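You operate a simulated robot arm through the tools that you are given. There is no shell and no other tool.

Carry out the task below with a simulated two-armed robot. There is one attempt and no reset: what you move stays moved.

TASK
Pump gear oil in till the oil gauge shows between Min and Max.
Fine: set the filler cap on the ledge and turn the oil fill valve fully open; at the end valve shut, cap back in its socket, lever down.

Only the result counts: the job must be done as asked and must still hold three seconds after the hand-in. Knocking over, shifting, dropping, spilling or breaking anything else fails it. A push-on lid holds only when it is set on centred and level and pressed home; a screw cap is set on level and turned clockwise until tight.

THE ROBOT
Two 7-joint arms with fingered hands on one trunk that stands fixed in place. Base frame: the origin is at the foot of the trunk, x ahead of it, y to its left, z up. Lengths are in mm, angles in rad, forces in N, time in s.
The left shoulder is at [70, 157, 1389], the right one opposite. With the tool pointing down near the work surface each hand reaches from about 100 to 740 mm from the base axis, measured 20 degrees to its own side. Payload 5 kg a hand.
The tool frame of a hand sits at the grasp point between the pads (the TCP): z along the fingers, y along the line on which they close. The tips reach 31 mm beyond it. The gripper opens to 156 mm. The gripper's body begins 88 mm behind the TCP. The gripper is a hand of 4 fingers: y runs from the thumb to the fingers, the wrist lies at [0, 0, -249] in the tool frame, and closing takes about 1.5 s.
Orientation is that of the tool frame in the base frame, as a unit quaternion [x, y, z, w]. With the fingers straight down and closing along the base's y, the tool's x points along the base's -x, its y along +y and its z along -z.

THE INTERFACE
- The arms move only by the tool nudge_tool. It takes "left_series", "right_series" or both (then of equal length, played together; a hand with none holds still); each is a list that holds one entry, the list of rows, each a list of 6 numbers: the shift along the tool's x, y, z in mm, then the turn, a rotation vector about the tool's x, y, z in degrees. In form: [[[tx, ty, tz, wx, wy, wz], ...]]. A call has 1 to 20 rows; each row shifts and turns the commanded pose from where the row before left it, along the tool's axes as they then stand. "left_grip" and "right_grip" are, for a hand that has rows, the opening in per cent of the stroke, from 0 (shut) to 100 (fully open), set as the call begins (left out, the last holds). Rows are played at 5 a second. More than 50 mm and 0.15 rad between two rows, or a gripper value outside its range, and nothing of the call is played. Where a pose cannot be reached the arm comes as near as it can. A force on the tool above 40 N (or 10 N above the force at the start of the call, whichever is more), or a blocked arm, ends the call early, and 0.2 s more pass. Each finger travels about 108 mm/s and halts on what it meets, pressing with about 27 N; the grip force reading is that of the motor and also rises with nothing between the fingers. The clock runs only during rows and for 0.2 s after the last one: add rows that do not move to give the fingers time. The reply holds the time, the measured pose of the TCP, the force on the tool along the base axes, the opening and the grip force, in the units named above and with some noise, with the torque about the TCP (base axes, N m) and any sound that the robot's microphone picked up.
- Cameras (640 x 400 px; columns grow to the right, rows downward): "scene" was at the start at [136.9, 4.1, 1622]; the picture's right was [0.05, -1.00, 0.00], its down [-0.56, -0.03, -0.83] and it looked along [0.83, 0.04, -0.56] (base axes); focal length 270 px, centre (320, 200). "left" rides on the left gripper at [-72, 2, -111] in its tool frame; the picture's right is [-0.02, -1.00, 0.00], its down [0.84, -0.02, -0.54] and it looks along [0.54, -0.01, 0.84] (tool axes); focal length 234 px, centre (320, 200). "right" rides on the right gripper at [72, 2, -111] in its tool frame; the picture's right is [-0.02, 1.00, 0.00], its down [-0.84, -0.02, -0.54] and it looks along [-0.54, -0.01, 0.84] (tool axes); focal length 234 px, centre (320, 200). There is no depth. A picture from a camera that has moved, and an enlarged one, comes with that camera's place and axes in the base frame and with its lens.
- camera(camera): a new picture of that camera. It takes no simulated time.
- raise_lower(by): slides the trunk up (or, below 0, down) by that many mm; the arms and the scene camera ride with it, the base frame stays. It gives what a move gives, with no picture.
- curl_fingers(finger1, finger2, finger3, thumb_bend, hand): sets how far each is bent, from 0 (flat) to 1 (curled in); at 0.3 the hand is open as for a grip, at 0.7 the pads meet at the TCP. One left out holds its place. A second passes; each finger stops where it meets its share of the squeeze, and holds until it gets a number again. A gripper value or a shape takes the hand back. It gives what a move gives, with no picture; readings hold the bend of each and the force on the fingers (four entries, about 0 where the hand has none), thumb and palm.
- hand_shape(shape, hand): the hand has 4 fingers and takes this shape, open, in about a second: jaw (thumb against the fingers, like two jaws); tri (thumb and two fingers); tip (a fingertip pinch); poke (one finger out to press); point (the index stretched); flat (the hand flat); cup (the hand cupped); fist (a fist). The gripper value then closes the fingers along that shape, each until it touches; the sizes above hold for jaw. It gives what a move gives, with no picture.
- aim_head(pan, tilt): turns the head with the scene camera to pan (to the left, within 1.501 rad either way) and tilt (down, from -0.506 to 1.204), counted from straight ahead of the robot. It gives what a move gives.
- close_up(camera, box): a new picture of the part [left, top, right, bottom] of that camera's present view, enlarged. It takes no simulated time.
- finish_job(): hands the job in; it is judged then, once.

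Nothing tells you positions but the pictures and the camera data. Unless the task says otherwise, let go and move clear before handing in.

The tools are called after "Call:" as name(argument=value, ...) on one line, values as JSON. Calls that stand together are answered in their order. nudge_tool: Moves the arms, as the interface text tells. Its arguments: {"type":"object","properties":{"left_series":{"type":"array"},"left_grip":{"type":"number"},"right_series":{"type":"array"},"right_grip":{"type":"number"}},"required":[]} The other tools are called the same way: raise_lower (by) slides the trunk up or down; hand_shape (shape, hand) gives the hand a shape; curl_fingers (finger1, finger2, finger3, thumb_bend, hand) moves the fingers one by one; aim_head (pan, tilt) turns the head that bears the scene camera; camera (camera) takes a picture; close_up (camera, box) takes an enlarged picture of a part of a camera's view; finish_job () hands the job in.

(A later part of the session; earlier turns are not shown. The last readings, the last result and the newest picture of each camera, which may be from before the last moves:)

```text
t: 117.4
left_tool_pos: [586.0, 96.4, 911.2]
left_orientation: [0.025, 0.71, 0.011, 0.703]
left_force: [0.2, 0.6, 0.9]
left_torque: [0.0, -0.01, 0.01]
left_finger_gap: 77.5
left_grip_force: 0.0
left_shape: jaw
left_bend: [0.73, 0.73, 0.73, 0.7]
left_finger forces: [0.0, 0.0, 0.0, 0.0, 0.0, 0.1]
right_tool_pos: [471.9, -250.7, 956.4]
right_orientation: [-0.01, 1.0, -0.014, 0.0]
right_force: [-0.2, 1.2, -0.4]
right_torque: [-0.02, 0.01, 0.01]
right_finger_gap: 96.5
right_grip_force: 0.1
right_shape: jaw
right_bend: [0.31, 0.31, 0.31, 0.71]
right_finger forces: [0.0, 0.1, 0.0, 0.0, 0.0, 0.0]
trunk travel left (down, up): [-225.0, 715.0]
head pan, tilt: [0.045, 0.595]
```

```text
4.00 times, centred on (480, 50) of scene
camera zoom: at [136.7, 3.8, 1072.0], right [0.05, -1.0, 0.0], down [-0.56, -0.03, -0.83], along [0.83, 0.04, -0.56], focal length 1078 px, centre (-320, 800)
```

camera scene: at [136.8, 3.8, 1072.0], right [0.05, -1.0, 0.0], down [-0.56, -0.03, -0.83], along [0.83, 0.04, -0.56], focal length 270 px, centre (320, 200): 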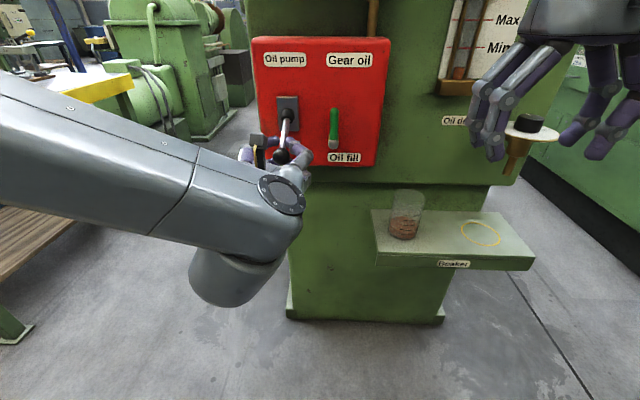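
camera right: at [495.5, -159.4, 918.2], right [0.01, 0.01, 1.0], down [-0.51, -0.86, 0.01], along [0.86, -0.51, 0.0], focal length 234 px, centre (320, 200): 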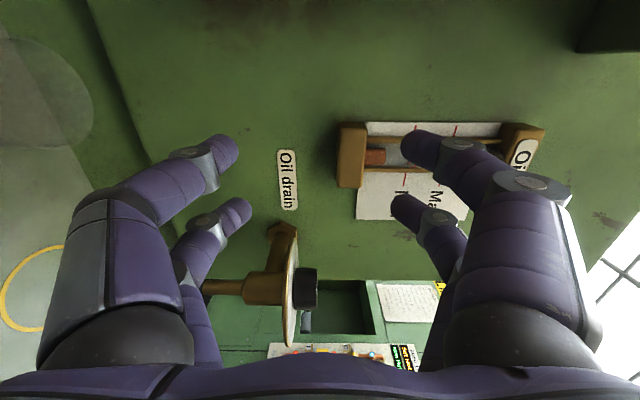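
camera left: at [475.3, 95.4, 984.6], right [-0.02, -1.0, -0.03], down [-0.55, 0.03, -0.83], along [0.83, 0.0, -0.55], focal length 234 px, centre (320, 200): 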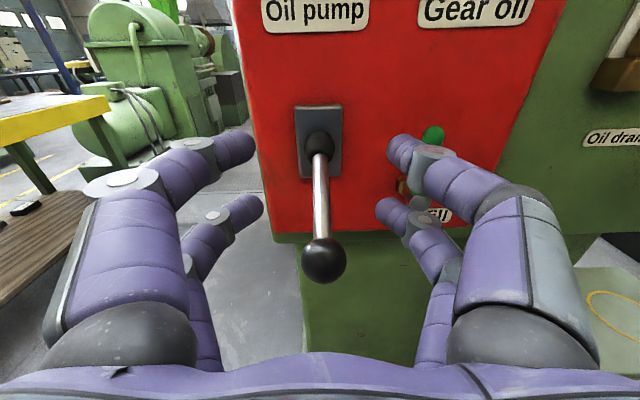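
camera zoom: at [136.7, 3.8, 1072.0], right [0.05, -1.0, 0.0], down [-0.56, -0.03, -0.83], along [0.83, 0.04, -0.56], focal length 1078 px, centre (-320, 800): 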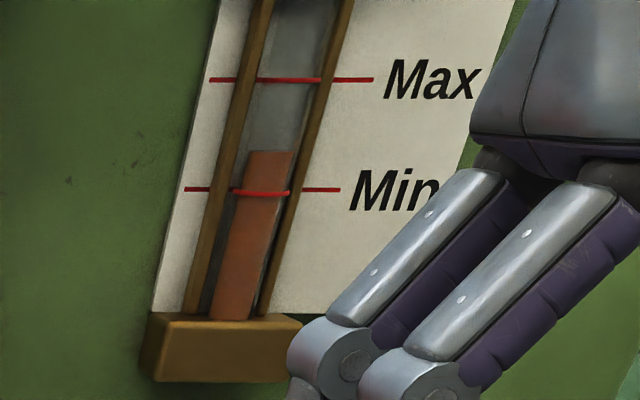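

The lever is down and the level holds between Min and Max. Next I'll raise the left hand clear of the lever, close it, and come in on the left side of the upright valve handle to push it shut.

Call:
nudge_tool(left_series=[[[-14, 0.5, 0, 0, 0, 0], [-14, 0.5, 0, 0, 0, 0], [-14, 0.5, 0, 0, 0, -2.9], [0, 0, 0, 0, 0, 0]]])

Call:
nudge_tool(left_series=[[[0, -10, -5, 0, 0, 0], [0, -18, -5, 0, 0, 0], [0, -18, 0, 0, 0, 0], [0, -15, 0, 0, 0, 0], [0, 0, 0, 0, 0, 0], [0, 0, 0, 0, 0, 0], [0, 0, 0, 0, 0, 0]]], left_grip=0)

Call:
camera(camera="left")

```text
t: 118.4
left_tool_pos: [585.5, 95.0, 953.1]
left_orientation: [0.007, 0.711, -0.007, 0.703]
left_force: [0.1, 0.7, 0.5]
left_torque: [-0.01, 0.02, 0.0]
left_finger_gap: 77.7
left_grip_force: 0.1
left_shape: jaw
left_bend: [0.73, 0.73, 0.73, 0.7]
left_finger forces: [0.0, 0.0, 0.1, 0.0, 0.1, 0.1]
right_tool_pos: [471.9, -251.1, 956.0]
right_orientation: [-0.011, 1.0, -0.013, 0.001]
right_force: [-0.2, 0.2, 0.4]
right_torque: [0.0, -0.01, 0.0]
right_finger_gap: 96.5
right_grip_force: 0.0
right_shape: jaw
right_bend: [0.31, 0.31, 0.31, 0.71]
right_finger forces: [0.0, 0.1, 0.0, 0.1, 0.0, 0.0]
trunk travel left (down, up): [-225.0, 715.0]
head pan, tilt: [0.045, 0.595]
```

```text
t: 120.0
left_tool_pos: [576.4, 34.2, 954.1]
left_orientation: [0.007, 0.711, -0.007, 0.703]
left_force: [0.3, -0.3, -0.6]
left_torque: [-0.01, 0.0, 0.02]
left_finger_gap: 0.0
left_grip_force: 26.8
left_shape: jaw
left_bend: [0.7, 0.7, 0.7, 0.7]
left_finger forces: [0.0, 0.0, 0.0, 0.0, 0.0, 0.0]
right_tool_pos: [471.0, -251.0, 956.6]
right_orientation: [-0.011, 1.0, -0.013, 0.001]
right_force: [0.4, -0.4, 0.2]
right_torque: [-0.01, -0.03, 0.02]
right_finger_gap: 96.5
right_grip_force: 0.1
right_shape: jaw
right_bend: [0.31, 0.31, 0.31, 0.71]
right_finger forces: [0.1, 0.0, 0.0, 0.0, 0.0, 0.1]
trunk travel left (down, up): [-225.0, 715.0]
head pan, tilt: [0.045, 0.595]
```

```text
taken
camera left: at [465.7, 36.6, 1027.3], right [-0.02, -1.0, 0.02], down [-0.55, -0.01, -0.83], along [0.83, -0.03, -0.55], focal length 234 px, centre (320, 200)
```

left: 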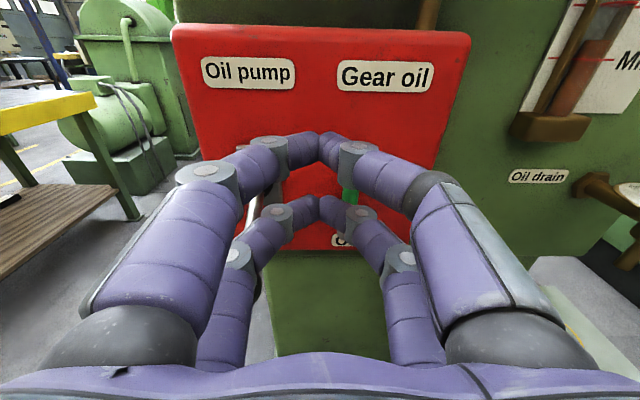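

Call:
nudge_tool(left_series=[[[0, 9, 0, 0, 0, 0], [0, 0, 25, 0, 0, 0], [0, 0, 25, 0, 0, 0], [0, 1, 25, 0, 0, 0], [0, 0, 0, 0, 0, 0]]])

Call:
camera(camera="left")

Call:
camera(camera="scene")

```text
t: 121.2
left_tool_pos: [651.7, 42.2, 954.2]
left_orientation: [0.006, 0.71, -0.006, 0.704]
left_force: [0.6, 0.0, -0.3]
left_torque: [-0.02, -0.02, 0.02]
left_finger_gap: 0.0
left_grip_force: 27.1
left_shape: jaw
left_bend: [0.7, 0.7, 0.7, 0.7]
left_finger forces: [0.0, 0.0, 0.1, 0.0, 0.1, 0.0]
right_tool_pos: [472.8, -251.9, 957.5]
right_orientation: [-0.011, 1.0, -0.013, 0.001]
right_force: [-0.7, 0.4, 0.3]
right_torque: [0.02, 0.0, 0.0]
right_finger_gap: 96.7
right_grip_force: 0.0
right_shape: jaw
right_bend: [0.31, 0.31, 0.31, 0.71]
right_finger forces: [0.0, 0.0, 0.1, 0.0, 0.1, 0.1]
trunk travel left (down, up): [-225.0, 715.0]
head pan, tilt: [0.045, 0.595]
```

```text
taken
camera left: at [541.4, 45.6, 1026.9], right [-0.02, -1.0, 0.02], down [-0.55, -0.01, -0.83], along [0.83, -0.03, -0.55], focal length 234 px, centre (320, 200)
```

left: 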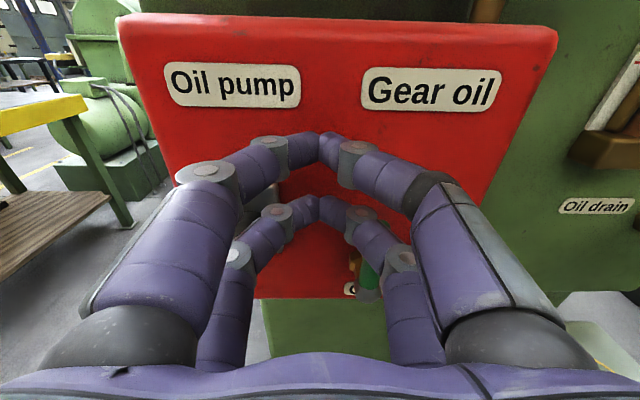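

```text
taken
camera scene: at [136.4, 3.8, 1072.1], right [0.05, -1.0, 0.0], down [-0.56, -0.03, -0.83], along [0.83, 0.04, -0.56], focal length 270 px, centre (320, 200)
```

scene: 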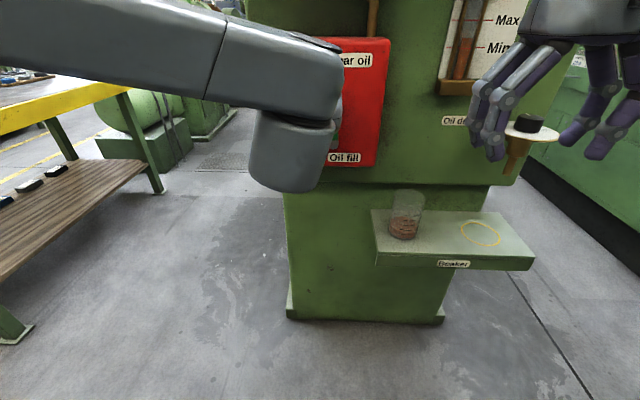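

Call:
nudge_tool(left_series=[[[0, 4, 0, 0, 0, 0], [7, 0, 0, 0, 0, 0], [6, 0, 0, 0, 0, 0], [0, -6, 0, 0, 0, 0], [0, -6, 0, 0, 0, 0], [0, -6, 0, 0, 0, 0], [0, 0, 0, 0, 0, 0]]])

Call:
camera(camera="left")

```text
t: 122.8
left_tool_pos: [650.2, 30.0, 940.5]
left_orientation: [0.007, 0.71, -0.007, 0.704]
left_force: [-0.8, 0.7, 0.4]
left_torque: [0.0, 0.02, -0.02]
left_finger_gap: 0.1
left_grip_force: 27.5
left_shape: jaw
left_bend: [0.7, 0.7, 0.7, 0.7]
left_finger forces: [0.0, 0.0, 1.5, 0.0, 0.0, 0.0]
right_tool_pos: [471.8, -252.0, 956.8]
right_orientation: [-0.011, 1.0, -0.014, 0.001]
right_force: [0.0, 0.5, 0.4]
right_torque: [0.01, -0.04, -0.01]
right_finger_gap: 96.5
right_grip_force: 0.0
right_shape: jaw
right_bend: [0.31, 0.31, 0.31, 0.71]
right_finger forces: [0.0, 0.0, 0.1, 0.1, 0.0, 0.0]
trunk travel left (down, up): [-225.0, 715.0]
head pan, tilt: [0.045, 0.595]
```

```text
taken
camera left: at [540.0, 32.8, 1013.6], right [-0.02, -1.0, 0.02], down [-0.55, -0.01, -0.83], along [0.83, -0.03, -0.55], focal length 234 px, centre (320, 200)
```

left: 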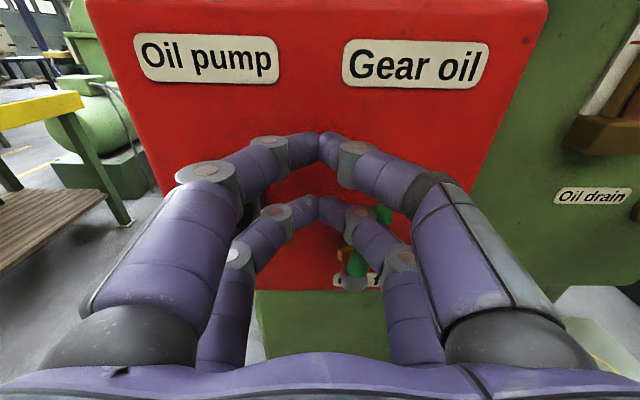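

Call:
nudge_tool(left_series=[[[2.5, -8, 0, 0, 0, 0], [5, -6, 0, 0, 0, 0], [5, -5, 0, 0, 0, 0], [5, -5, 0, 0, 0, 0], [0, 0, 0, 0, 0, 0]]])

Call:
camera(camera="left")

```text
t: 124.0
left_tool_pos: [650.0, 5.3, 922.5]
left_orientation: [0.007, 0.711, -0.006, 0.703]
left_force: [0.3, -0.4, -0.5]
left_torque: [-0.01, 0.01, -0.01]
left_finger_gap: 0.1
left_grip_force: 26.7
left_shape: jaw
left_bend: [0.7, 0.7, 0.7, 0.7]
left_finger forces: [0.0, 0.1, 0.1, 0.0, 0.0, 0.1]
right_tool_pos: [472.0, -251.7, 957.0]
right_orientation: [-0.011, 1.0, -0.013, 0.0]
right_force: [0.2, 0.7, -0.7]
right_torque: [-0.04, 0.0, -0.01]
right_finger_gap: 96.6
right_grip_force: 0.1
right_shape: jaw
right_bend: [0.31, 0.31, 0.31, 0.71]
right_finger forces: [0.0, 0.0, 0.0, 0.0, 0.0, 0.1]
trunk travel left (down, up): [-225.0, 715.0]
head pan, tilt: [0.045, 0.595]
```

```text
taken
camera left: at [539.5, 7.8, 995.4], right [-0.02, -1.0, 0.02], down [-0.55, -0.01, -0.83], along [0.83, -0.03, -0.55], focal length 234 px, centre (320, 200)
```

left: 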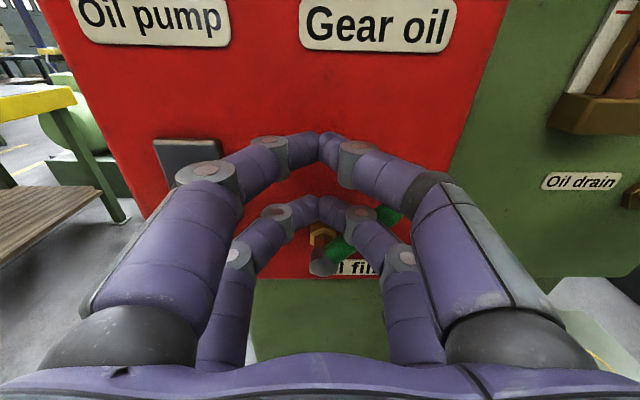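

The handle is at about 45 degrees and closing. I'll continue downward and to the right.

Call:
nudge_tool(left_series=[[[5, -4, 0, 0, 0, 0], [5, -3, 0, 0, 0, 0], [5, -3, 0, 0, 0, 0], [0, 0, 0, 0, 0, 0]]])

Call:
camera(camera="left")

```text
t: 125.0
left_tool_pos: [648.4, -5.5, 907.6]
left_orientation: [0.006, 0.711, -0.006, 0.703]
left_force: [-0.6, -0.4, 1.0]
left_torque: [0.02, 0.0, -0.01]
left_finger_gap: 0.0
left_grip_force: 27.0
left_shape: jaw
left_bend: [0.7, 0.7, 0.7, 0.7]
left_finger forces: [0.0, 0.0, 0.8, 0.1, 0.0, 0.1]
right_tool_pos: [472.6, -252.7, 957.3]
right_orientation: [-0.011, 1.0, -0.013, -0.001]
right_force: [0.2, 1.1, 0.0]
right_torque: [0.01, -0.01, 0.01]
right_finger_gap: 96.4
right_grip_force: 0.0
right_shape: jaw
right_bend: [0.31, 0.31, 0.31, 0.71]
right_finger forces: [0.0, 0.1, 0.0, 0.0, 0.0, 0.0]
trunk travel left (down, up): [-225.0, 715.0]
head pan, tilt: [0.045, 0.595]
```

```text
taken
camera left: at [537.9, -2.3, 980.5], right [-0.02, -1.0, 0.02], down [-0.55, -0.01, -0.83], along [0.83, -0.03, -0.55], focal length 234 px, centre (320, 200)
```

left: 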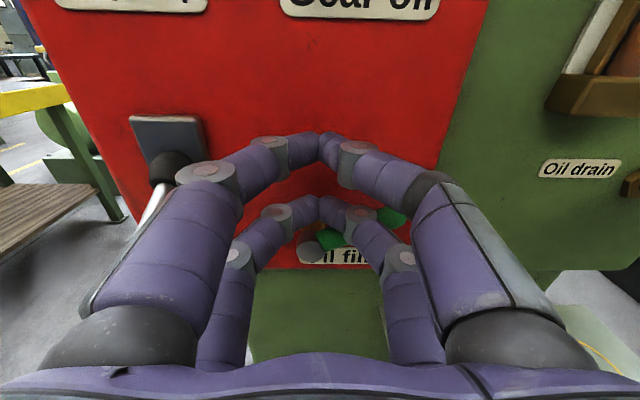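

Call:
nudge_tool(left_series=[[[4, -2, 0, 0, 0, 0], [4, -2, 0, 0, 0, 0], [3, -1, 0, 0, 0, 0], [0, 0, 0, 0, 0, 0]]])

Call:
camera(camera="left")

```text
t: 126.0
left_tool_pos: [648.0, -9.6, 896.2]
left_orientation: [0.008, 0.711, -0.007, 0.703]
left_force: [-0.8, 1.2, -0.8]
left_torque: [-0.01, -0.01, 0.02]
left_finger_gap: 0.3
left_grip_force: 27.0
left_shape: jaw
left_bend: [0.7, 0.7, 0.7, 0.7]
left_finger forces: [0.0, 0.1, 0.0, 0.0, 0.0, 0.1]
right_tool_pos: [471.8, -251.3, 957.0]
right_orientation: [-0.011, 1.0, -0.013, 0.001]
right_force: [-0.7, -1.0, 0.9]
right_torque: [0.0, 0.0, -0.01]
right_finger_gap: 96.6
right_grip_force: 0.0
right_shape: jaw
right_bend: [0.31, 0.31, 0.31, 0.71]
right_finger forces: [0.0, 0.0, 0.1, 0.1, 0.0, 0.0]
trunk travel left (down, up): [-225.0, 715.0]
head pan, tilt: [0.045, 0.595]
```

```text
taken
camera left: at [537.5, -6.5, 968.5], right [-0.02, -1.0, 0.02], down [-0.55, -0.01, -0.83], along [0.83, -0.03, -0.55], focal length 234 px, centre (320, 200)
```

left: 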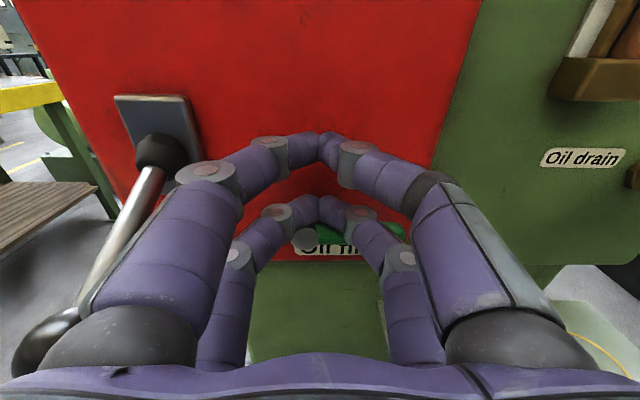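

Nearly horizontal now. I'll press down a few more millimetres until it meets the closed stop.

Call:
nudge_tool(left_series=[[[2, 0, 0, 0, 0, 0], [2, 0, 0, 0, 0, 0], [0, 0, 0, 0, 0, 0]]])

Call:
close_up(camera="left", box=[270, 180, 430, 280])

```text
t: 126.8
left_tool_pos: [647.3, -10.4, 893.5]
left_orientation: [0.007, 0.709, -0.007, 0.705]
left_force: [0.2, 0.4, 7.2]
left_torque: [-0.01, -0.15, 0.02]
left_finger_gap: 0.3
left_grip_force: 27.0
left_shape: jaw
left_bend: [0.7, 0.7, 0.7, 0.7]
left_finger forces: [0.1, 0.1, 0.0, 0.0, 0.1, 0.0]
right_tool_pos: [472.7, -250.7, 957.3]
right_orientation: [-0.011, 1.0, -0.014, 0.001]
right_force: [0.5, 0.5, 0.2]
right_torque: [-0.01, -0.01, 0.0]
right_finger_gap: 96.7
right_grip_force: 0.1
right_shape: jaw
right_bend: [0.31, 0.31, 0.31, 0.71]
right_finger forces: [0.0, 0.0, 0.0, 0.1, 0.0, 0.0]
trunk travel left (down, up): [-225.0, 715.0]
head pan, tilt: [0.045, 0.595]
```

```text
4.00 times, centred on (350, 230) of left
camera zoom: at [537.1, -6.6, 965.9], right [-0.02, -1.0, 0.02], down [-0.55, -0.01, -0.83], along [0.83, -0.03, -0.55], focal length 937 px, centre (200, 80)
```

zoom: 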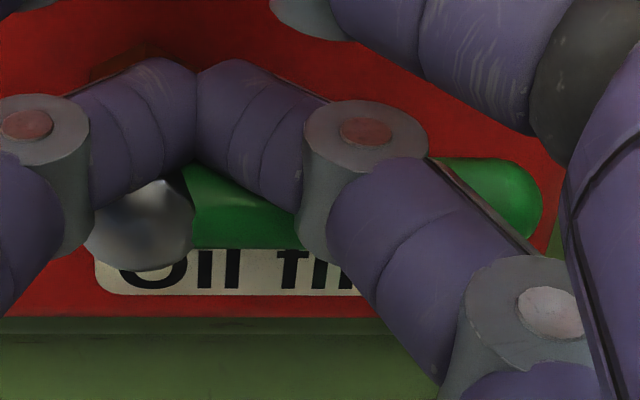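

Some of that load may be on the valve head, so I'll lift slightly, shift 15 mm right onto the handle itself and press again.

Call:
nudge_tool(left_series=[[[-5, 0, 0, 0, 0, 0], [0, -8, 0, 0, 0, 0], [0, -8, 0, 0, 0, 0], [3, 0, 0, 0, 0, 0], [2, 0, 0, 0, 0, 0], [0, 0, 0, 0, 0, 0]]])

Call:
close_up(camera="left", box=[250, 170, 410, 280])

```text
t: 128.2
left_tool_pos: [649.1, -24.4, 892.8]
left_orientation: [0.006, 0.71, -0.007, 0.704]
left_force: [1.1, -1.8, 7.7]
left_torque: [-0.03, -0.16, 0.0]
left_finger_gap: 0.2
left_grip_force: 27.4
left_shape: jaw
left_bend: [0.7, 0.7, 0.7, 0.7]
left_finger forces: [0.0, 0.0, 0.1, 0.1, 0.2, 0.0]
right_tool_pos: [471.6, -251.3, 957.3]
right_orientation: [-0.011, 1.0, -0.013, 0.001]
right_force: [-0.1, -0.2, 0.6]
right_torque: [0.0, 0.02, 0.02]
right_finger_gap: 96.4
right_grip_force: 0.1
right_shape: jaw
right_bend: [0.31, 0.31, 0.31, 0.71]
right_finger forces: [0.1, 0.1, 0.0, 0.1, 0.0, 0.0]
trunk travel left (down, up): [-225.0, 715.0]
head pan, tilt: [0.045, 0.595]
```

```text
3.64 times, centred on (330, 225) of left
camera zoom: at [537.4, -22.2, 966.1], right [-0.02, -1.0, 0.02], down [-0.55, -0.01, -0.83], along [0.83, -0.03, -0.55], focal length 852 px, centre (284, 109)
```

zoom: 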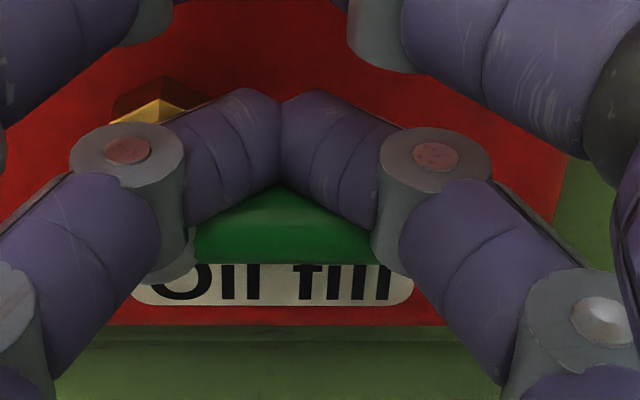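

Call:
nudge_tool(left_series=[[[1.5, 0, 0, 0, 0, 0], [1.5, 0, 0, 0, 0, 0], [0, 0, 0, 0, 0, 0]]])

Call:
nudge_tool(left_series=[[[-5, 0, 0, 0, 0, 0], [-12, 0, -3, 0, 0, 0], [-12, 0, -20, 0, 0, 0], [-5, 0, -25, 0, 0, 0], [0, 0, -25, 0, 0, 0], [0, 0, -20, 0, 0, 0], [0, 0, 0, 0, 0, 0]]])

Call:
camera(camera="left")

```text
t: 129.0
left_tool_pos: [647.1, -25.3, 892.8]
left_orientation: [0.007, 0.708, -0.007, 0.706]
left_force: [6.1, -2.5, 22.4]
left_torque: [-0.06, -0.59, -0.06]
left_finger_gap: 0.1
left_grip_force: 26.9
left_shape: jaw
left_bend: [0.7, 0.7, 0.7, 0.7]
left_finger forces: [0.0, 0.0, 0.1, 0.0, 0.0, 0.0]
right_tool_pos: [471.9, -251.1, 957.8]
right_orientation: [-0.011, 1.0, -0.014, 0.001]
right_force: [-0.2, -0.2, -0.1]
right_torque: [0.0, -0.02, -0.01]
right_finger_gap: 96.8
right_grip_force: 0.0
right_shape: jaw
right_bend: [0.31, 0.31, 0.31, 0.71]
right_finger forces: [0.0, 0.1, 0.2, 0.1, 0.0, 0.0]
trunk travel left (down, up): [-225.0, 715.0]
head pan, tilt: [0.045, 0.595]
```

```text
t: 130.6
left_tool_pos: [555.4, -24.9, 924.1]
left_orientation: [0.007, 0.711, -0.007, 0.703]
left_force: [-1.3, 0.3, -0.4]
left_torque: [0.03, 0.02, -0.02]
left_finger_gap: 0.2
left_grip_force: 27.0
left_shape: jaw
left_bend: [0.7, 0.7, 0.7, 0.7]
left_finger forces: [0.0, 0.0, 0.0, 0.0, 0.0, 0.1]
right_tool_pos: [472.0, -251.4, 956.8]
right_orientation: [-0.011, 1.0, -0.013, 0.0]
right_force: [0.5, 0.3, 0.0]
right_torque: [0.01, 0.0, 0.03]
right_finger_gap: 96.5
right_grip_force: 0.1
right_shape: jaw
right_bend: [0.31, 0.31, 0.31, 0.71]
right_finger forces: [0.0, 0.0, 0.0, 0.1, 0.0, 0.1]
trunk travel left (down, up): [-225.0, 715.0]
head pan, tilt: [0.045, 0.595]
```

```text
taken
camera left: at [445.5, -21.7, 996.6], right [-0.02, -1.0, 0.02], down [-0.55, -0.01, -0.83], along [0.83, -0.03, -0.55], focal length 234 px, centre (320, 200)
```

left: 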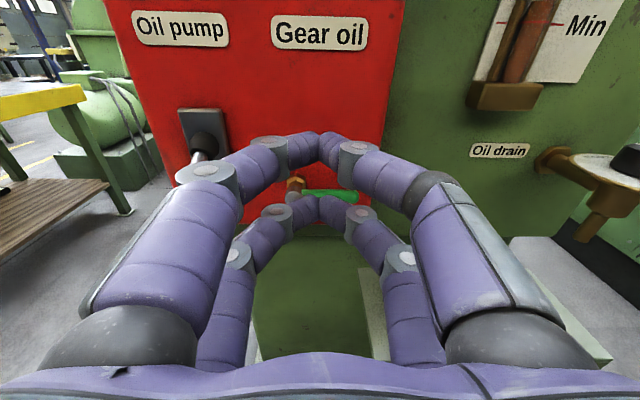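

The valve is closed against its stop (22 N). I'll take the left hand up and away to the left, then check everything with the scene camera.

Call:
nudge_tool(left_series=[[[-15, 0, 0, 0, 0, 0], [-15, 10, 0, 0, 0, 0], [0, 40, 0, 0, 0, 0], [0, 40, 0, 0, 0, 0], [0, 40, 0, 0, 0, 0], [0, 40, 0, 0, 0, 0], [0, 40, 0, 0, 0, 0], [0, 0, 0, 0, 0, 0]]])

Call:
camera(camera="scene")

```text
t: 132.4
left_tool_pos: [560.8, 186.3, 952.9]
left_orientation: [0.006, 0.712, -0.007, 0.702]
left_force: [0.1, 0.7, -1.4]
left_torque: [0.0, 0.0, -0.05]
left_finger_gap: 0.1
left_grip_force: 27.1
left_shape: jaw
left_bend: [0.7, 0.7, 0.7, 0.7]
left_finger forces: [0.1, 0.1, 0.1, 0.1, 0.0, 0.0]
right_tool_pos: [472.3, -250.9, 957.2]
right_orientation: [-0.011, 1.0, -0.013, 0.002]
right_force: [0.3, 1.0, -0.2]
right_torque: [-0.12, 0.05, 0.01]
right_finger_gap: 96.6
right_grip_force: 0.1
right_shape: jaw
right_bend: [0.31, 0.31, 0.31, 0.71]
right_finger forces: [0.0, 0.1, 0.0, 0.0, 0.0, 0.0]
trunk travel left (down, up): [-225.0, 715.0]
head pan, tilt: [0.045, 0.595]
```

```text
taken
camera scene: at [136.5, 5.1, 1072.0], right [0.04, -1.0, 0.0], down [-0.56, -0.03, -0.83], along [0.83, 0.04, -0.56], focal length 270 px, centre (320, 200)
```

scene: 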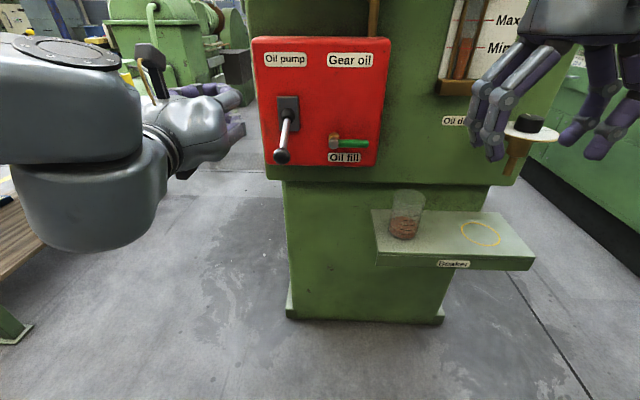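

Call:
close_up(camera="scene", box=[260, 85, 390, 170])

Call:
close_up(camera="scene", box=[430, 0, 530, 100])

```text
4.71 times, centred on (325, 128) of scene
camera zoom: at [136.5, 5.1, 1072.0], right [0.04, -1.0, 0.0], down [-0.56, -0.03, -0.83], along [0.83, 0.04, -0.56], focal length 1268 px, centre (296, 541)
```

zoom: 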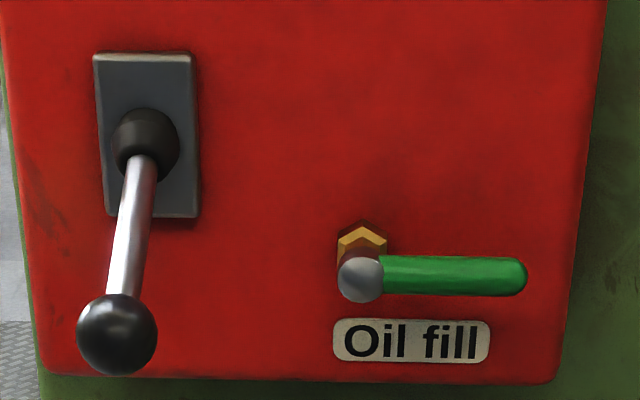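

```text
4.00 times, centred on (480, 50) of scene
camera zoom: at [136.5, 5.1, 1072.0], right [0.04, -1.0, 0.0], down [-0.56, -0.03, -0.83], along [0.83, 0.04, -0.56], focal length 1078 px, centre (-320, 800)
```

zoom: 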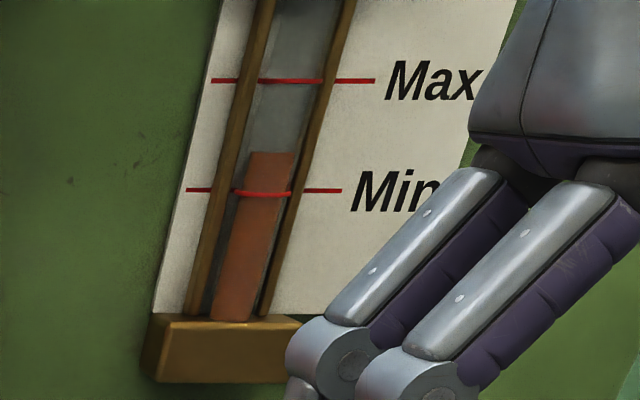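

Valve horizontal, lever down, level steady in the band. Now I'll move the left hand further out and raise the trunk back to the starting height to return the cap with the right hand.

Call:
nudge_tool(left_series=[[[0, 30, -5, 0, 4, 0], [0, 30, -5, 0, 4, 0], [0, 20, -5, 0, 4, 0], [0, 0, 0, 0, 0, 0]]])

Call:
raise_lower(by=275)

Call:
camera(camera="scene")

```text
t: 133.4
left_tool_pos: [547.5, 265.5, 954.9]
left_orientation: [0.007, 0.781, -0.006, 0.625]
left_force: [-0.7, -0.1, -0.4]
left_torque: [-0.01, 0.03, 0.01]
left_finger_gap: 0.1
left_grip_force: 27.4
left_shape: jaw
left_bend: [0.7, 0.7, 0.7, 0.7]
left_finger forces: [0.0, 0.0, 0.0, 0.0, 0.0, 0.1]
right_tool_pos: [471.8, -251.0, 956.0]
right_orientation: [-0.011, 1.0, -0.013, 0.0]
right_force: [-0.4, -1.2, 0.0]
right_torque: [0.02, -0.01, 0.01]
right_finger_gap: 96.5
right_grip_force: 0.0
right_shape: jaw
right_bend: [0.31, 0.31, 0.31, 0.71]
right_finger forces: [0.1, 0.1, 0.0, 0.0, 0.1, 0.0]
trunk travel left (down, up): [-225.0, 715.0]
head pan, tilt: [0.045, 0.595]
```

```text
t: 136.2
left_tool_pos: [547.8, 264.9, 1229.2]
left_orientation: [0.007, 0.78, -0.005, 0.626]
left_force: [-0.5, -0.6, -0.4]
left_torque: [0.0, -0.02, -0.01]
left_finger_gap: 0.2
left_grip_force: 26.9
left_shape: jaw
left_bend: [0.7, 0.7, 0.7, 0.7]
left_finger forces: [0.0, 0.0, 0.0, 0.0, 0.0, 0.0]
right_tool_pos: [471.8, -251.3, 1232.1]
right_orientation: [-0.01, 1.0, -0.013, 0.0]
right_force: [-0.2, 0.2, 0.6]
right_torque: [-0.02, 0.02, -0.01]
right_finger_gap: 96.5
right_grip_force: 0.0
right_shape: jaw
right_bend: [0.31, 0.31, 0.31, 0.71]
right_finger forces: [0.0, 0.0, 0.0, 0.0, 0.1, 0.1]
trunk travel left (down, up): [-500.0, 440.0]
head pan, tilt: [0.045, 0.595]
```

```text
taken
camera scene: at [136.9, 3.9, 1347.0], right [0.05, -1.0, 0.0], down [-0.56, -0.03, -0.83], along [0.83, 0.04, -0.56], focal length 270 px, centre (320, 200)
```

scene: 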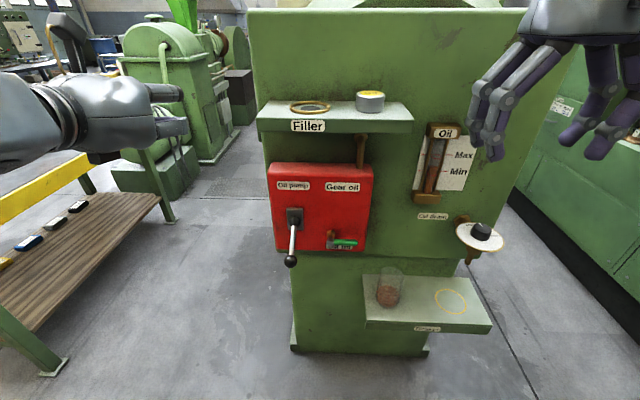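

Everything looks in order. I'll raise the rest of the way to the height used for picking the cap.

Call:
raise_lower(by=275)

Call:
nudge_tool(right_series=[[[0, 0, 20, 0, 0, 0], [0, 30, 25, 0, 0, 0], [0, 35, 25, 0, 0, 0], [0, 40, 20, 0, 0, 0], [0, 40, 15, 0, 0, 0], [0, 35, 15, 0, 0, 0], [0, 0, 0, 0, 0, 0]]])

Call:
camera(camera="right")

Call:
camera(camera="scene")

```text
t: 139.0
left_tool_pos: [547.1, 264.5, 1504.6]
left_orientation: [0.007, 0.78, -0.005, 0.625]
left_force: [0.6, 0.3, 0.2]
left_torque: [-0.02, 0.0, -0.01]
left_finger_gap: 0.0
left_grip_force: 26.9
left_shape: jaw
left_bend: [0.7, 0.7, 0.7, 0.7]
left_finger forces: [0.0, 0.0, 0.0, 0.0, 0.1, 0.0]
right_tool_pos: [472.6, -252.7, 1508.2]
right_orientation: [-0.012, 1.0, -0.013, 0.0]
right_force: [-0.1, 0.1, 0.4]
right_torque: [0.0, -0.02, 0.01]
right_finger_gap: 96.7
right_grip_force: 0.0
right_shape: jaw
right_bend: [0.31, 0.31, 0.31, 0.71]
right_finger forces: [0.0, 0.0, 0.0, 0.0, 0.0, 0.0]
trunk travel left (down, up): [-775.0, 165.0]
head pan, tilt: [0.045, 0.595]
```

```text
t: 140.6
left_tool_pos: [546.3, 263.7, 1505.2]
left_orientation: [0.008, 0.78, -0.005, 0.626]
left_force: [0.1, 0.2, 0.0]
left_torque: [0.02, 0.01, 0.03]
left_finger_gap: 0.0
left_grip_force: 26.6
left_shape: jaw
left_bend: [0.7, 0.7, 0.7, 0.7]
left_finger forces: [0.1, 0.1, 0.1, 0.0, 0.0, 0.0]
right_tool_pos: [467.3, -74.2, 1382.3]
right_orientation: [-0.01, 1.0, -0.012, 0.001]
right_force: [-1.0, -0.6, 0.2]
right_torque: [0.01, -0.04, 0.02]
right_finger_gap: 96.5
right_grip_force: 0.0
right_shape: jaw
right_bend: [0.31, 0.31, 0.31, 0.71]
right_finger forces: [0.0, 0.0, 0.0, 0.1, 0.0, 0.1]
trunk travel left (down, up): [-775.0, 165.0]
head pan, tilt: [0.045, 0.595]
```

```text
taken
camera right: at [395.2, -71.4, 1494.9], right [0.0, 1.0, -0.02], down [0.84, 0.01, 0.55], along [0.55, -0.02, -0.84], focal length 234 px, centre (320, 200)
```

right: 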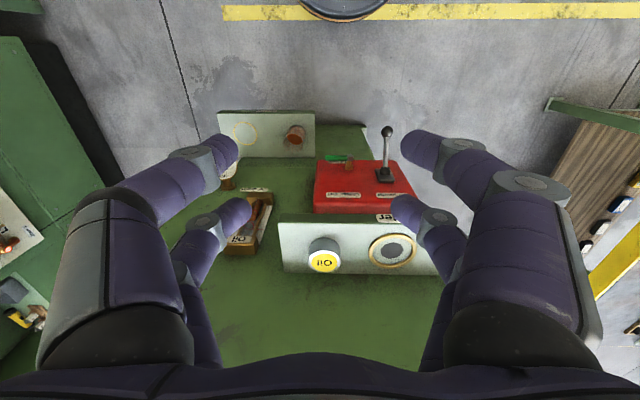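

```text
taken
camera scene: at [136.1, 2.6, 1622.1], right [0.05, -1.0, 0.0], down [-0.56, -0.02, -0.83], along [0.83, 0.04, -0.56], focal length 270 px, centre (320, 200)
```

scene: 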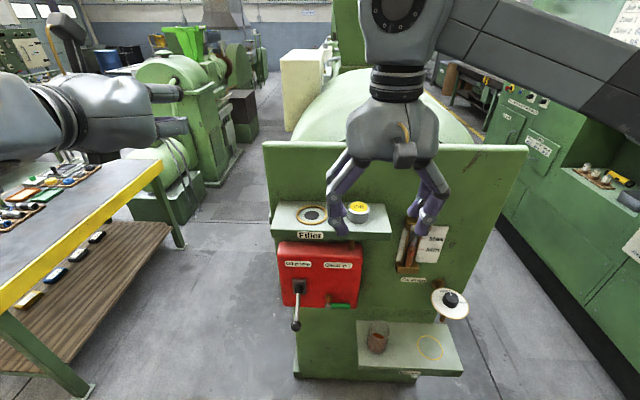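

The cap stands where I left it. I'll straighten the right hand (it is tilted about 1.4 degrees) and move above the cap.

Call:
nudge_tool(right_series=[[[-38.4, 0, 5, -1.37, 0, 1.15], [-38.4, 0.7, 8, 0, 0, 0], [-38.4, 0.7, 8, 0, 0, 0], [-38.4, 0.7, 8, 0, 0, 0], [-38.4, 0.7, 8, 0, 0, 0], [-38.4, 0.7, 8, 0, 0, 0], [0, 0, 0, 0, 0, 0]]])

Call:
close_up(camera="right", box=[200, 50, 440, 200])

```text
t: 142.2
left_tool_pos: [545.9, 265.8, 1505.6]
left_orientation: [0.007, 0.78, -0.005, 0.626]
left_force: [-1.5, -1.3, 0.3]
left_torque: [0.03, 0.0, 0.04]
left_finger_gap: 0.0
left_grip_force: 27.1
left_shape: jaw
left_bend: [0.7, 0.7, 0.7, 0.7]
left_finger forces: [0.1, 0.1, 0.0, 0.1, 0.0, 0.0]
right_tool_pos: [701.7, -69.1, 1339.2]
right_orientation: [-0.001, 1.0, 0.0, 0.001]
right_force: [0.1, -0.3, -0.5]
right_torque: [-0.03, 0.02, -0.03]
right_finger_gap: 96.6
right_grip_force: 0.0
right_shape: jaw
right_bend: [0.31, 0.31, 0.31, 0.71]
right_finger forces: [0.1, 0.1, 0.1, 0.1, 0.0, 0.1]
trunk travel left (down, up): [-775.0, 165.0]
head pan, tilt: [0.045, 0.595]
```

```text
2.67 times, centred on (320, 125) of right
camera zoom: at [629.2, -66.7, 1450.0], right [0.02, 1.0, 0.0], down [0.84, -0.02, 0.55], along [0.55, -0.01, -0.84], focal length 624 px, centre (320, 400)
```

zoom: 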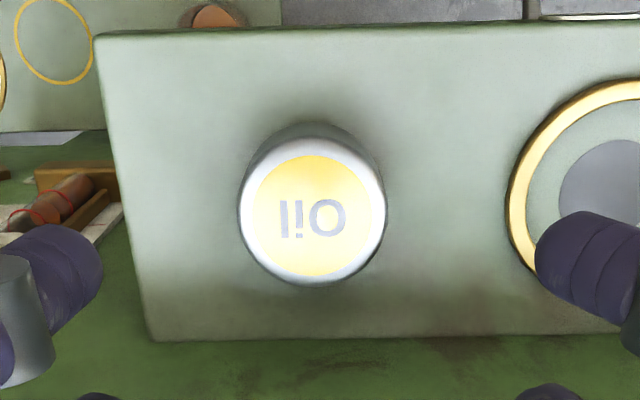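

I'll centre on the cap (6 mm back, 1.6 mm right) and descend to just above grasp height.

Call:
nudge_tool(right_series=[[[3, -0.8, 20, 0, 0, 0], [3, -0.8, 25, 0, 0, 0], [0, 0, 25, 0, 0, 0], [0, 0, 24, 0, 0, 0], [0, 0, 0, 0, 0, 0]]], right_grip=62)

Call:
close_up(camera="right", box=[200, 95, 440, 245])

```text
t: 143.4
left_tool_pos: [547.1, 264.5, 1503.9]
left_orientation: [0.007, 0.78, -0.006, 0.626]
left_force: [0.7, -0.7, 0.3]
left_torque: [-0.02, -0.03, 0.02]
left_finger_gap: 0.0
left_grip_force: 27.0
left_shape: jaw
left_bend: [0.7, 0.7, 0.7, 0.7]
left_finger forces: [0.0, 0.1, 0.1, 0.0, 0.0, 0.0]
right_tool_pos: [694.9, -71.7, 1243.4]
right_orientation: [-0.001, 1.0, 0.0, 0.001]
right_force: [-0.1, 0.4, -0.2]
right_torque: [-0.03, -0.01, 0.0]
right_finger_gap: 96.7
right_grip_force: 0.0
right_shape: jaw
right_bend: [0.31, 0.31, 0.31, 0.71]
right_finger forces: [0.0, 0.0, 0.0, 0.1, 0.0, 0.0]
trunk travel left (down, up): [-775.0, 165.0]
head pan, tilt: [0.045, 0.595]
```

```text
2.67 times, centred on (320, 170) of right
camera zoom: at [622.0, -70.9, 1355.6], right [0.02, 1.0, 0.0], down [0.84, -0.02, 0.55], along [0.55, -0.01, -0.84], focal length 624 px, centre (320, 280)
```

zoom: 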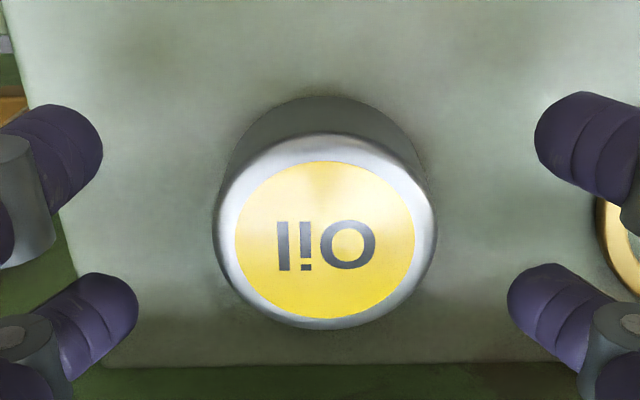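

Well centred (about 1 mm off). I'll correct that, lower 9 mm and grip the cap.

Call:
nudge_tool(right_series=[[[0, 1.2, 5, 0, 0, 0], [0, 0, 4.5, 0, 0, 0], [0, 0, 0, 0, 0, 0]]])

Call:
nudge_tool(right_series=[[[0, 0, 0, 0, 0, 0], [0, 0, 0, 0, 0, 0], [0, 0, 0, 0, 0, 0], [0, 0, 0, 0, 0, 0], [0, 0, 0, 0, 0, 0], [0, 0, 0, 0, 0, 0], [0, 0, 0, 0, 0, 0], [0, 0, 0, 0, 0, 0]]], right_grip=15)

Call:
close_up(camera="scene", box=[260, 140, 420, 240])

Call:
close_up(camera="right", box=[200, 95, 440, 245])

```text
t: 144.2
left_tool_pos: [546.2, 265.2, 1505.6]
left_orientation: [0.009, 0.78, -0.007, 0.626]
left_force: [0.2, -0.7, 0.3]
left_torque: [0.01, -0.01, -0.04]
left_finger_gap: 0.1
left_grip_force: 26.6
left_shape: jaw
left_bend: [0.7, 0.7, 0.7, 0.7]
left_finger forces: [0.1, 0.0, 0.0, 0.1, 0.1, 0.1]
right_tool_pos: [693.2, -70.6, 1234.0]
right_orientation: [-0.002, 1.0, -0.001, 0.001]
right_force: [0.0, 0.7, -0.1]
right_torque: [0.02, -0.02, -0.02]
right_finger_gap: 96.8
right_grip_force: 0.1
right_shape: jaw
right_bend: [0.31, 0.31, 0.31, 0.71]
right_finger forces: [0.0, 0.1, 0.0, 0.1, 0.0, 0.0]
trunk travel left (down, up): [-775.0, 165.0]
head pan, tilt: [0.045, 0.595]
```

```text
t: 146.0
left_tool_pos: [547.5, 265.6, 1505.4]
left_orientation: [0.008, 0.781, -0.006, 0.625]
left_force: [-1.1, -0.1, 0.0]
left_torque: [0.02, 0.01, 0.01]
left_finger_gap: 0.2
left_grip_force: 27.1
left_shape: jaw
left_bend: [0.7, 0.7, 0.7, 0.7]
left_finger forces: [0.0, 0.0, 0.0, 0.0, 0.1, 0.1]
right_tool_pos: [693.8, -69.6, 1234.9]
right_orientation: [-0.001, 1.0, -0.001, 0.001]
right_force: [-0.1, 1.2, 0.4]
right_torque: [0.01, 0.03, 0.0]
right_finger_gap: 30.1
right_grip_force: 26.7
right_shape: jaw
right_bend: [0.73, 0.73, 0.73, 0.7]
right_finger forces: [24.6, 26.4, 23.9, 0.0, 20.5, 0.0]
trunk travel left (down, up): [-775.0, 165.0]
head pan, tilt: [0.045, 0.595]
```

```text
4.00 times, centred on (340, 190) of scene
camera zoom: at [137.1, 4.0, 1622.0], right [0.05, -1.0, 0.0], down [-0.56, -0.03, -0.83], along [0.83, 0.04, -0.56], focal length 1078 px, centre (240, 240)
```

zoom: 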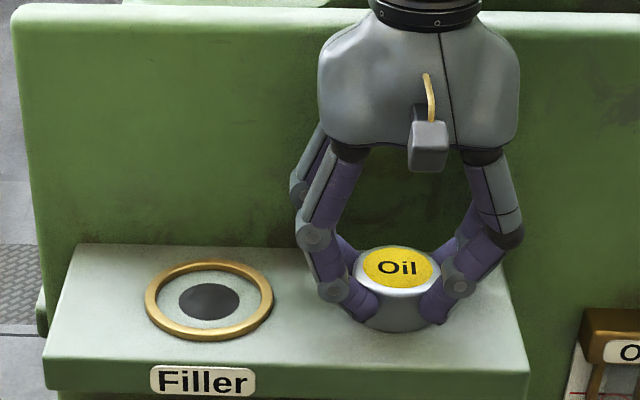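

```text
2.67 times, centred on (320, 170) of right
camera zoom: at [621.1, -69.6, 1345.9], right [0.02, 1.0, 0.0], down [0.84, -0.02, 0.55], along [0.55, -0.01, -0.84], focal length 624 px, centre (320, 280)
```

zoom: 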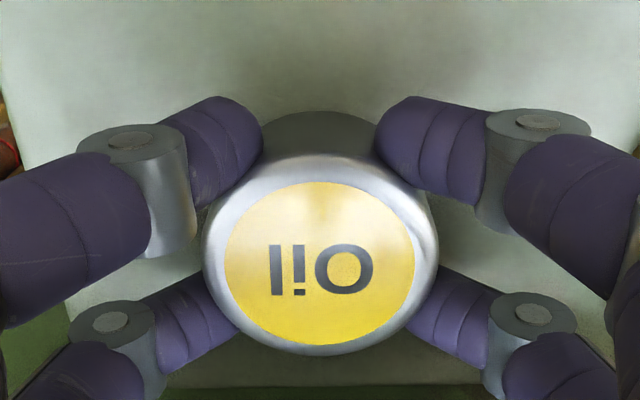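

Cap gripped. I'll lift it 45 mm, carry it 120 mm left over the socket and check alignment.

Call:
nudge_tool(right_series=[[[0, 0, -5, 0, 0, 0], [0, 0, -20, 0, 0, 0], [0, 0, -20, 0, 0, 0], [0, 20, 0, 0, 0, 0], [0, 25, 0, 0, 0, 0], [0, 30, 0, 0, 0, 0], [0, 25, 0, 0, 0, 0], [0, 20, 0, 0, 0, 0], [0, 0, 0, 0, 0, 0]]])

Call:
close_up(camera="scene", box=[260, 150, 380, 225])

Call:
close_up(camera="right", box=[200, 75, 440, 225])

```text
t: 148.0
left_tool_pos: [547.3, 264.7, 1504.8]
left_orientation: [0.008, 0.78, -0.006, 0.625]
left_force: [-0.2, -0.9, 0.6]
left_torque: [0.0, -0.02, 0.04]
left_finger_gap: 0.0
left_grip_force: 27.2
left_shape: jaw
left_bend: [0.7, 0.7, 0.7, 0.7]
left_finger forces: [0.1, 0.0, 0.0, 0.0, 0.1, 0.1]
right_tool_pos: [694.1, 48.8, 1278.8]
right_orientation: [0.0, 1.0, 0.0, 0.0]
right_force: [0.0, 0.1, -1.3]
right_torque: [0.04, 0.03, 0.01]
right_finger_gap: 30.0
right_grip_force: 26.6
right_shape: jaw
right_bend: [0.73, 0.73, 0.73, 0.7]
right_finger forces: [25.0, 26.9, 24.4, 0.1, 20.3, 0.1]
trunk travel left (down, up): [-775.0, 165.0]
head pan, tilt: [0.045, 0.595]
```

```text
5.33 times, centred on (320, 188) of scene
camera zoom: at [137.0, 3.4, 1622.0], right [0.05, -1.0, 0.0], down [-0.56, -0.03, -0.83], along [0.83, 0.04, -0.56], focal length 1438 px, centre (320, 267)
```

zoom: 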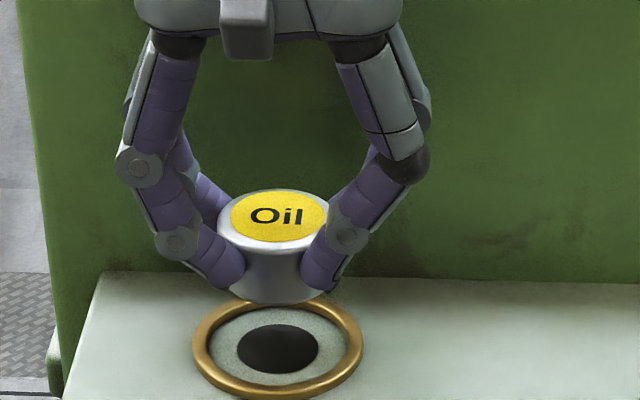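

```text
2.67 times, centred on (320, 150) of right
camera zoom: at [622.1, 49.5, 1390.8], right [0.02, 1.0, 0.0], down [0.84, -0.02, 0.55], along [0.55, -0.01, -0.84], focal length 624 px, centre (320, 333)
```

zoom: 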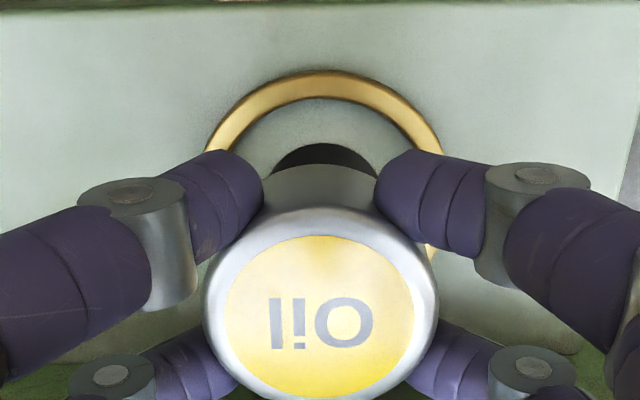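

Over the socket; by my reckoning the cap needs about 1.8 mm forward and 1.8 mm left to be centred. I'll correct and lower it.

Call:
nudge_tool(right_series=[[[-1.7, 1.8, 0, 0, 0, 0], [0, 0, 15, 0, 0, 0], [0, 0, 12, 0, 0, 0], [0, 0, 0, 0, 0, 0]]])

Call:
close_up(camera="scene", box=[260, 160, 380, 235])

Call:
close_up(camera="right", box=[200, 75, 440, 225])

```text
t: 149.0
left_tool_pos: [547.9, 266.1, 1503.6]
left_orientation: [0.007, 0.78, -0.006, 0.625]
left_force: [-1.1, 0.4, 0.9]
left_torque: [0.02, 0.01, 0.0]
left_finger_gap: 0.0
left_grip_force: 27.1
left_shape: jaw
left_bend: [0.7, 0.7, 0.7, 0.7]
left_finger forces: [0.1, 0.0, 0.1, 0.0, 0.0, 0.0]
right_tool_pos: [695.1, 52.0, 1251.4]
right_orientation: [-0.001, 1.0, -0.001, 0.001]
right_force: [0.3, 0.0, -1.0]
right_torque: [-0.04, 0.0, -0.03]
right_finger_gap: 29.9
right_grip_force: 27.1
right_shape: jaw
right_bend: [0.73, 0.73, 0.73, 0.7]
right_finger forces: [25.3, 27.0, 24.4, 0.0, 20.4, 0.0]
trunk travel left (down, up): [-775.0, 165.0]
head pan, tilt: [0.045, 0.595]
```

```text
5.33 times, centred on (320, 198) of scene
camera zoom: at [136.7, 4.7, 1622.0], right [0.05, -1.0, 0.0], down [-0.56, -0.03, -0.83], along [0.83, 0.04, -0.56], focal length 1438 px, centre (320, 213)
```

zoom: 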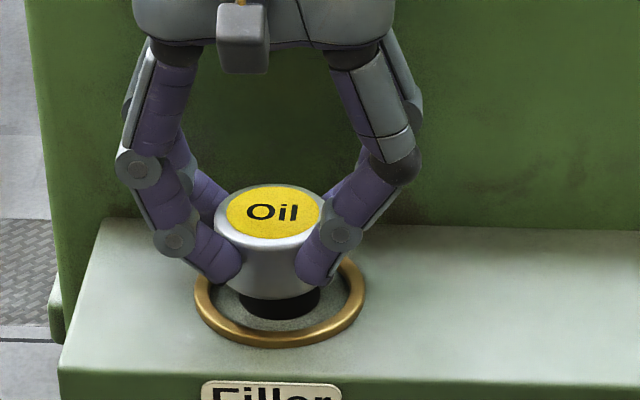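

```text
2.67 times, centred on (320, 150) of right
camera zoom: at [622.6, 53.2, 1362.8], right [0.02, 1.0, 0.0], down [0.84, -0.02, 0.55], along [0.55, -0.01, -0.84], focal length 624 px, centre (320, 333)
```

zoom: 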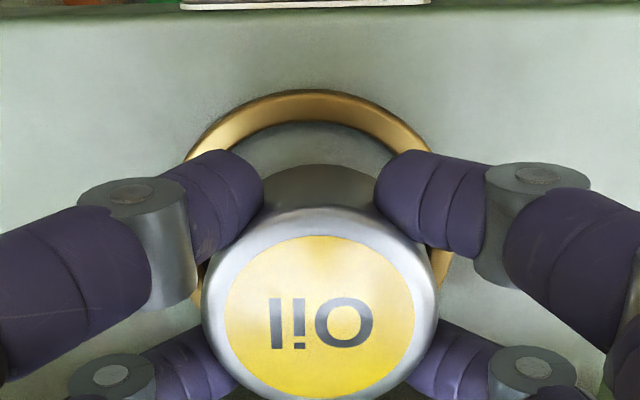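

The two views disagree slightly on the sideways offset, so I'll zoom in closer before setting it down.

Call:
close_up(camera="right", box=[260, 100, 380, 175])

Call:
close_up(camera="scene", box=[290, 185, 340, 225])

```text
5.33 times, centred on (320, 138) of right
camera zoom: at [622.6, 53.2, 1362.8], right [0.02, 1.0, 0.0], down [0.84, -0.02, 0.55], along [0.55, -0.01, -0.84], focal length 1249 px, centre (320, 533)
```

zoom: 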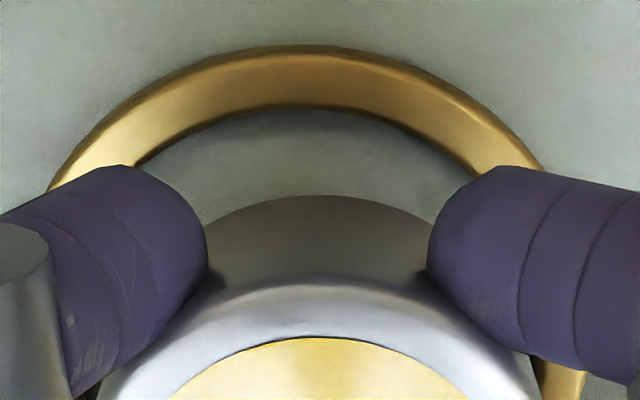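

```text
10.00 times, centred on (315, 205) of scene
camera zoom: at [136.7, 4.7, 1622.0], right [0.05, -1.0, 0.0], down [-0.56, -0.03, -0.83], along [0.83, 0.04, -0.56], focal length 2696 px, centre (370, 150)
```

zoom: 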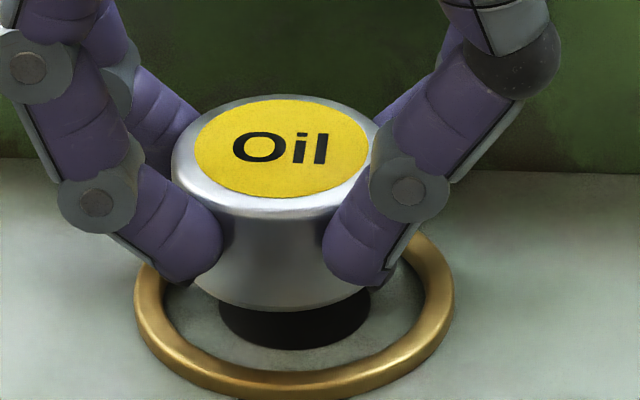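

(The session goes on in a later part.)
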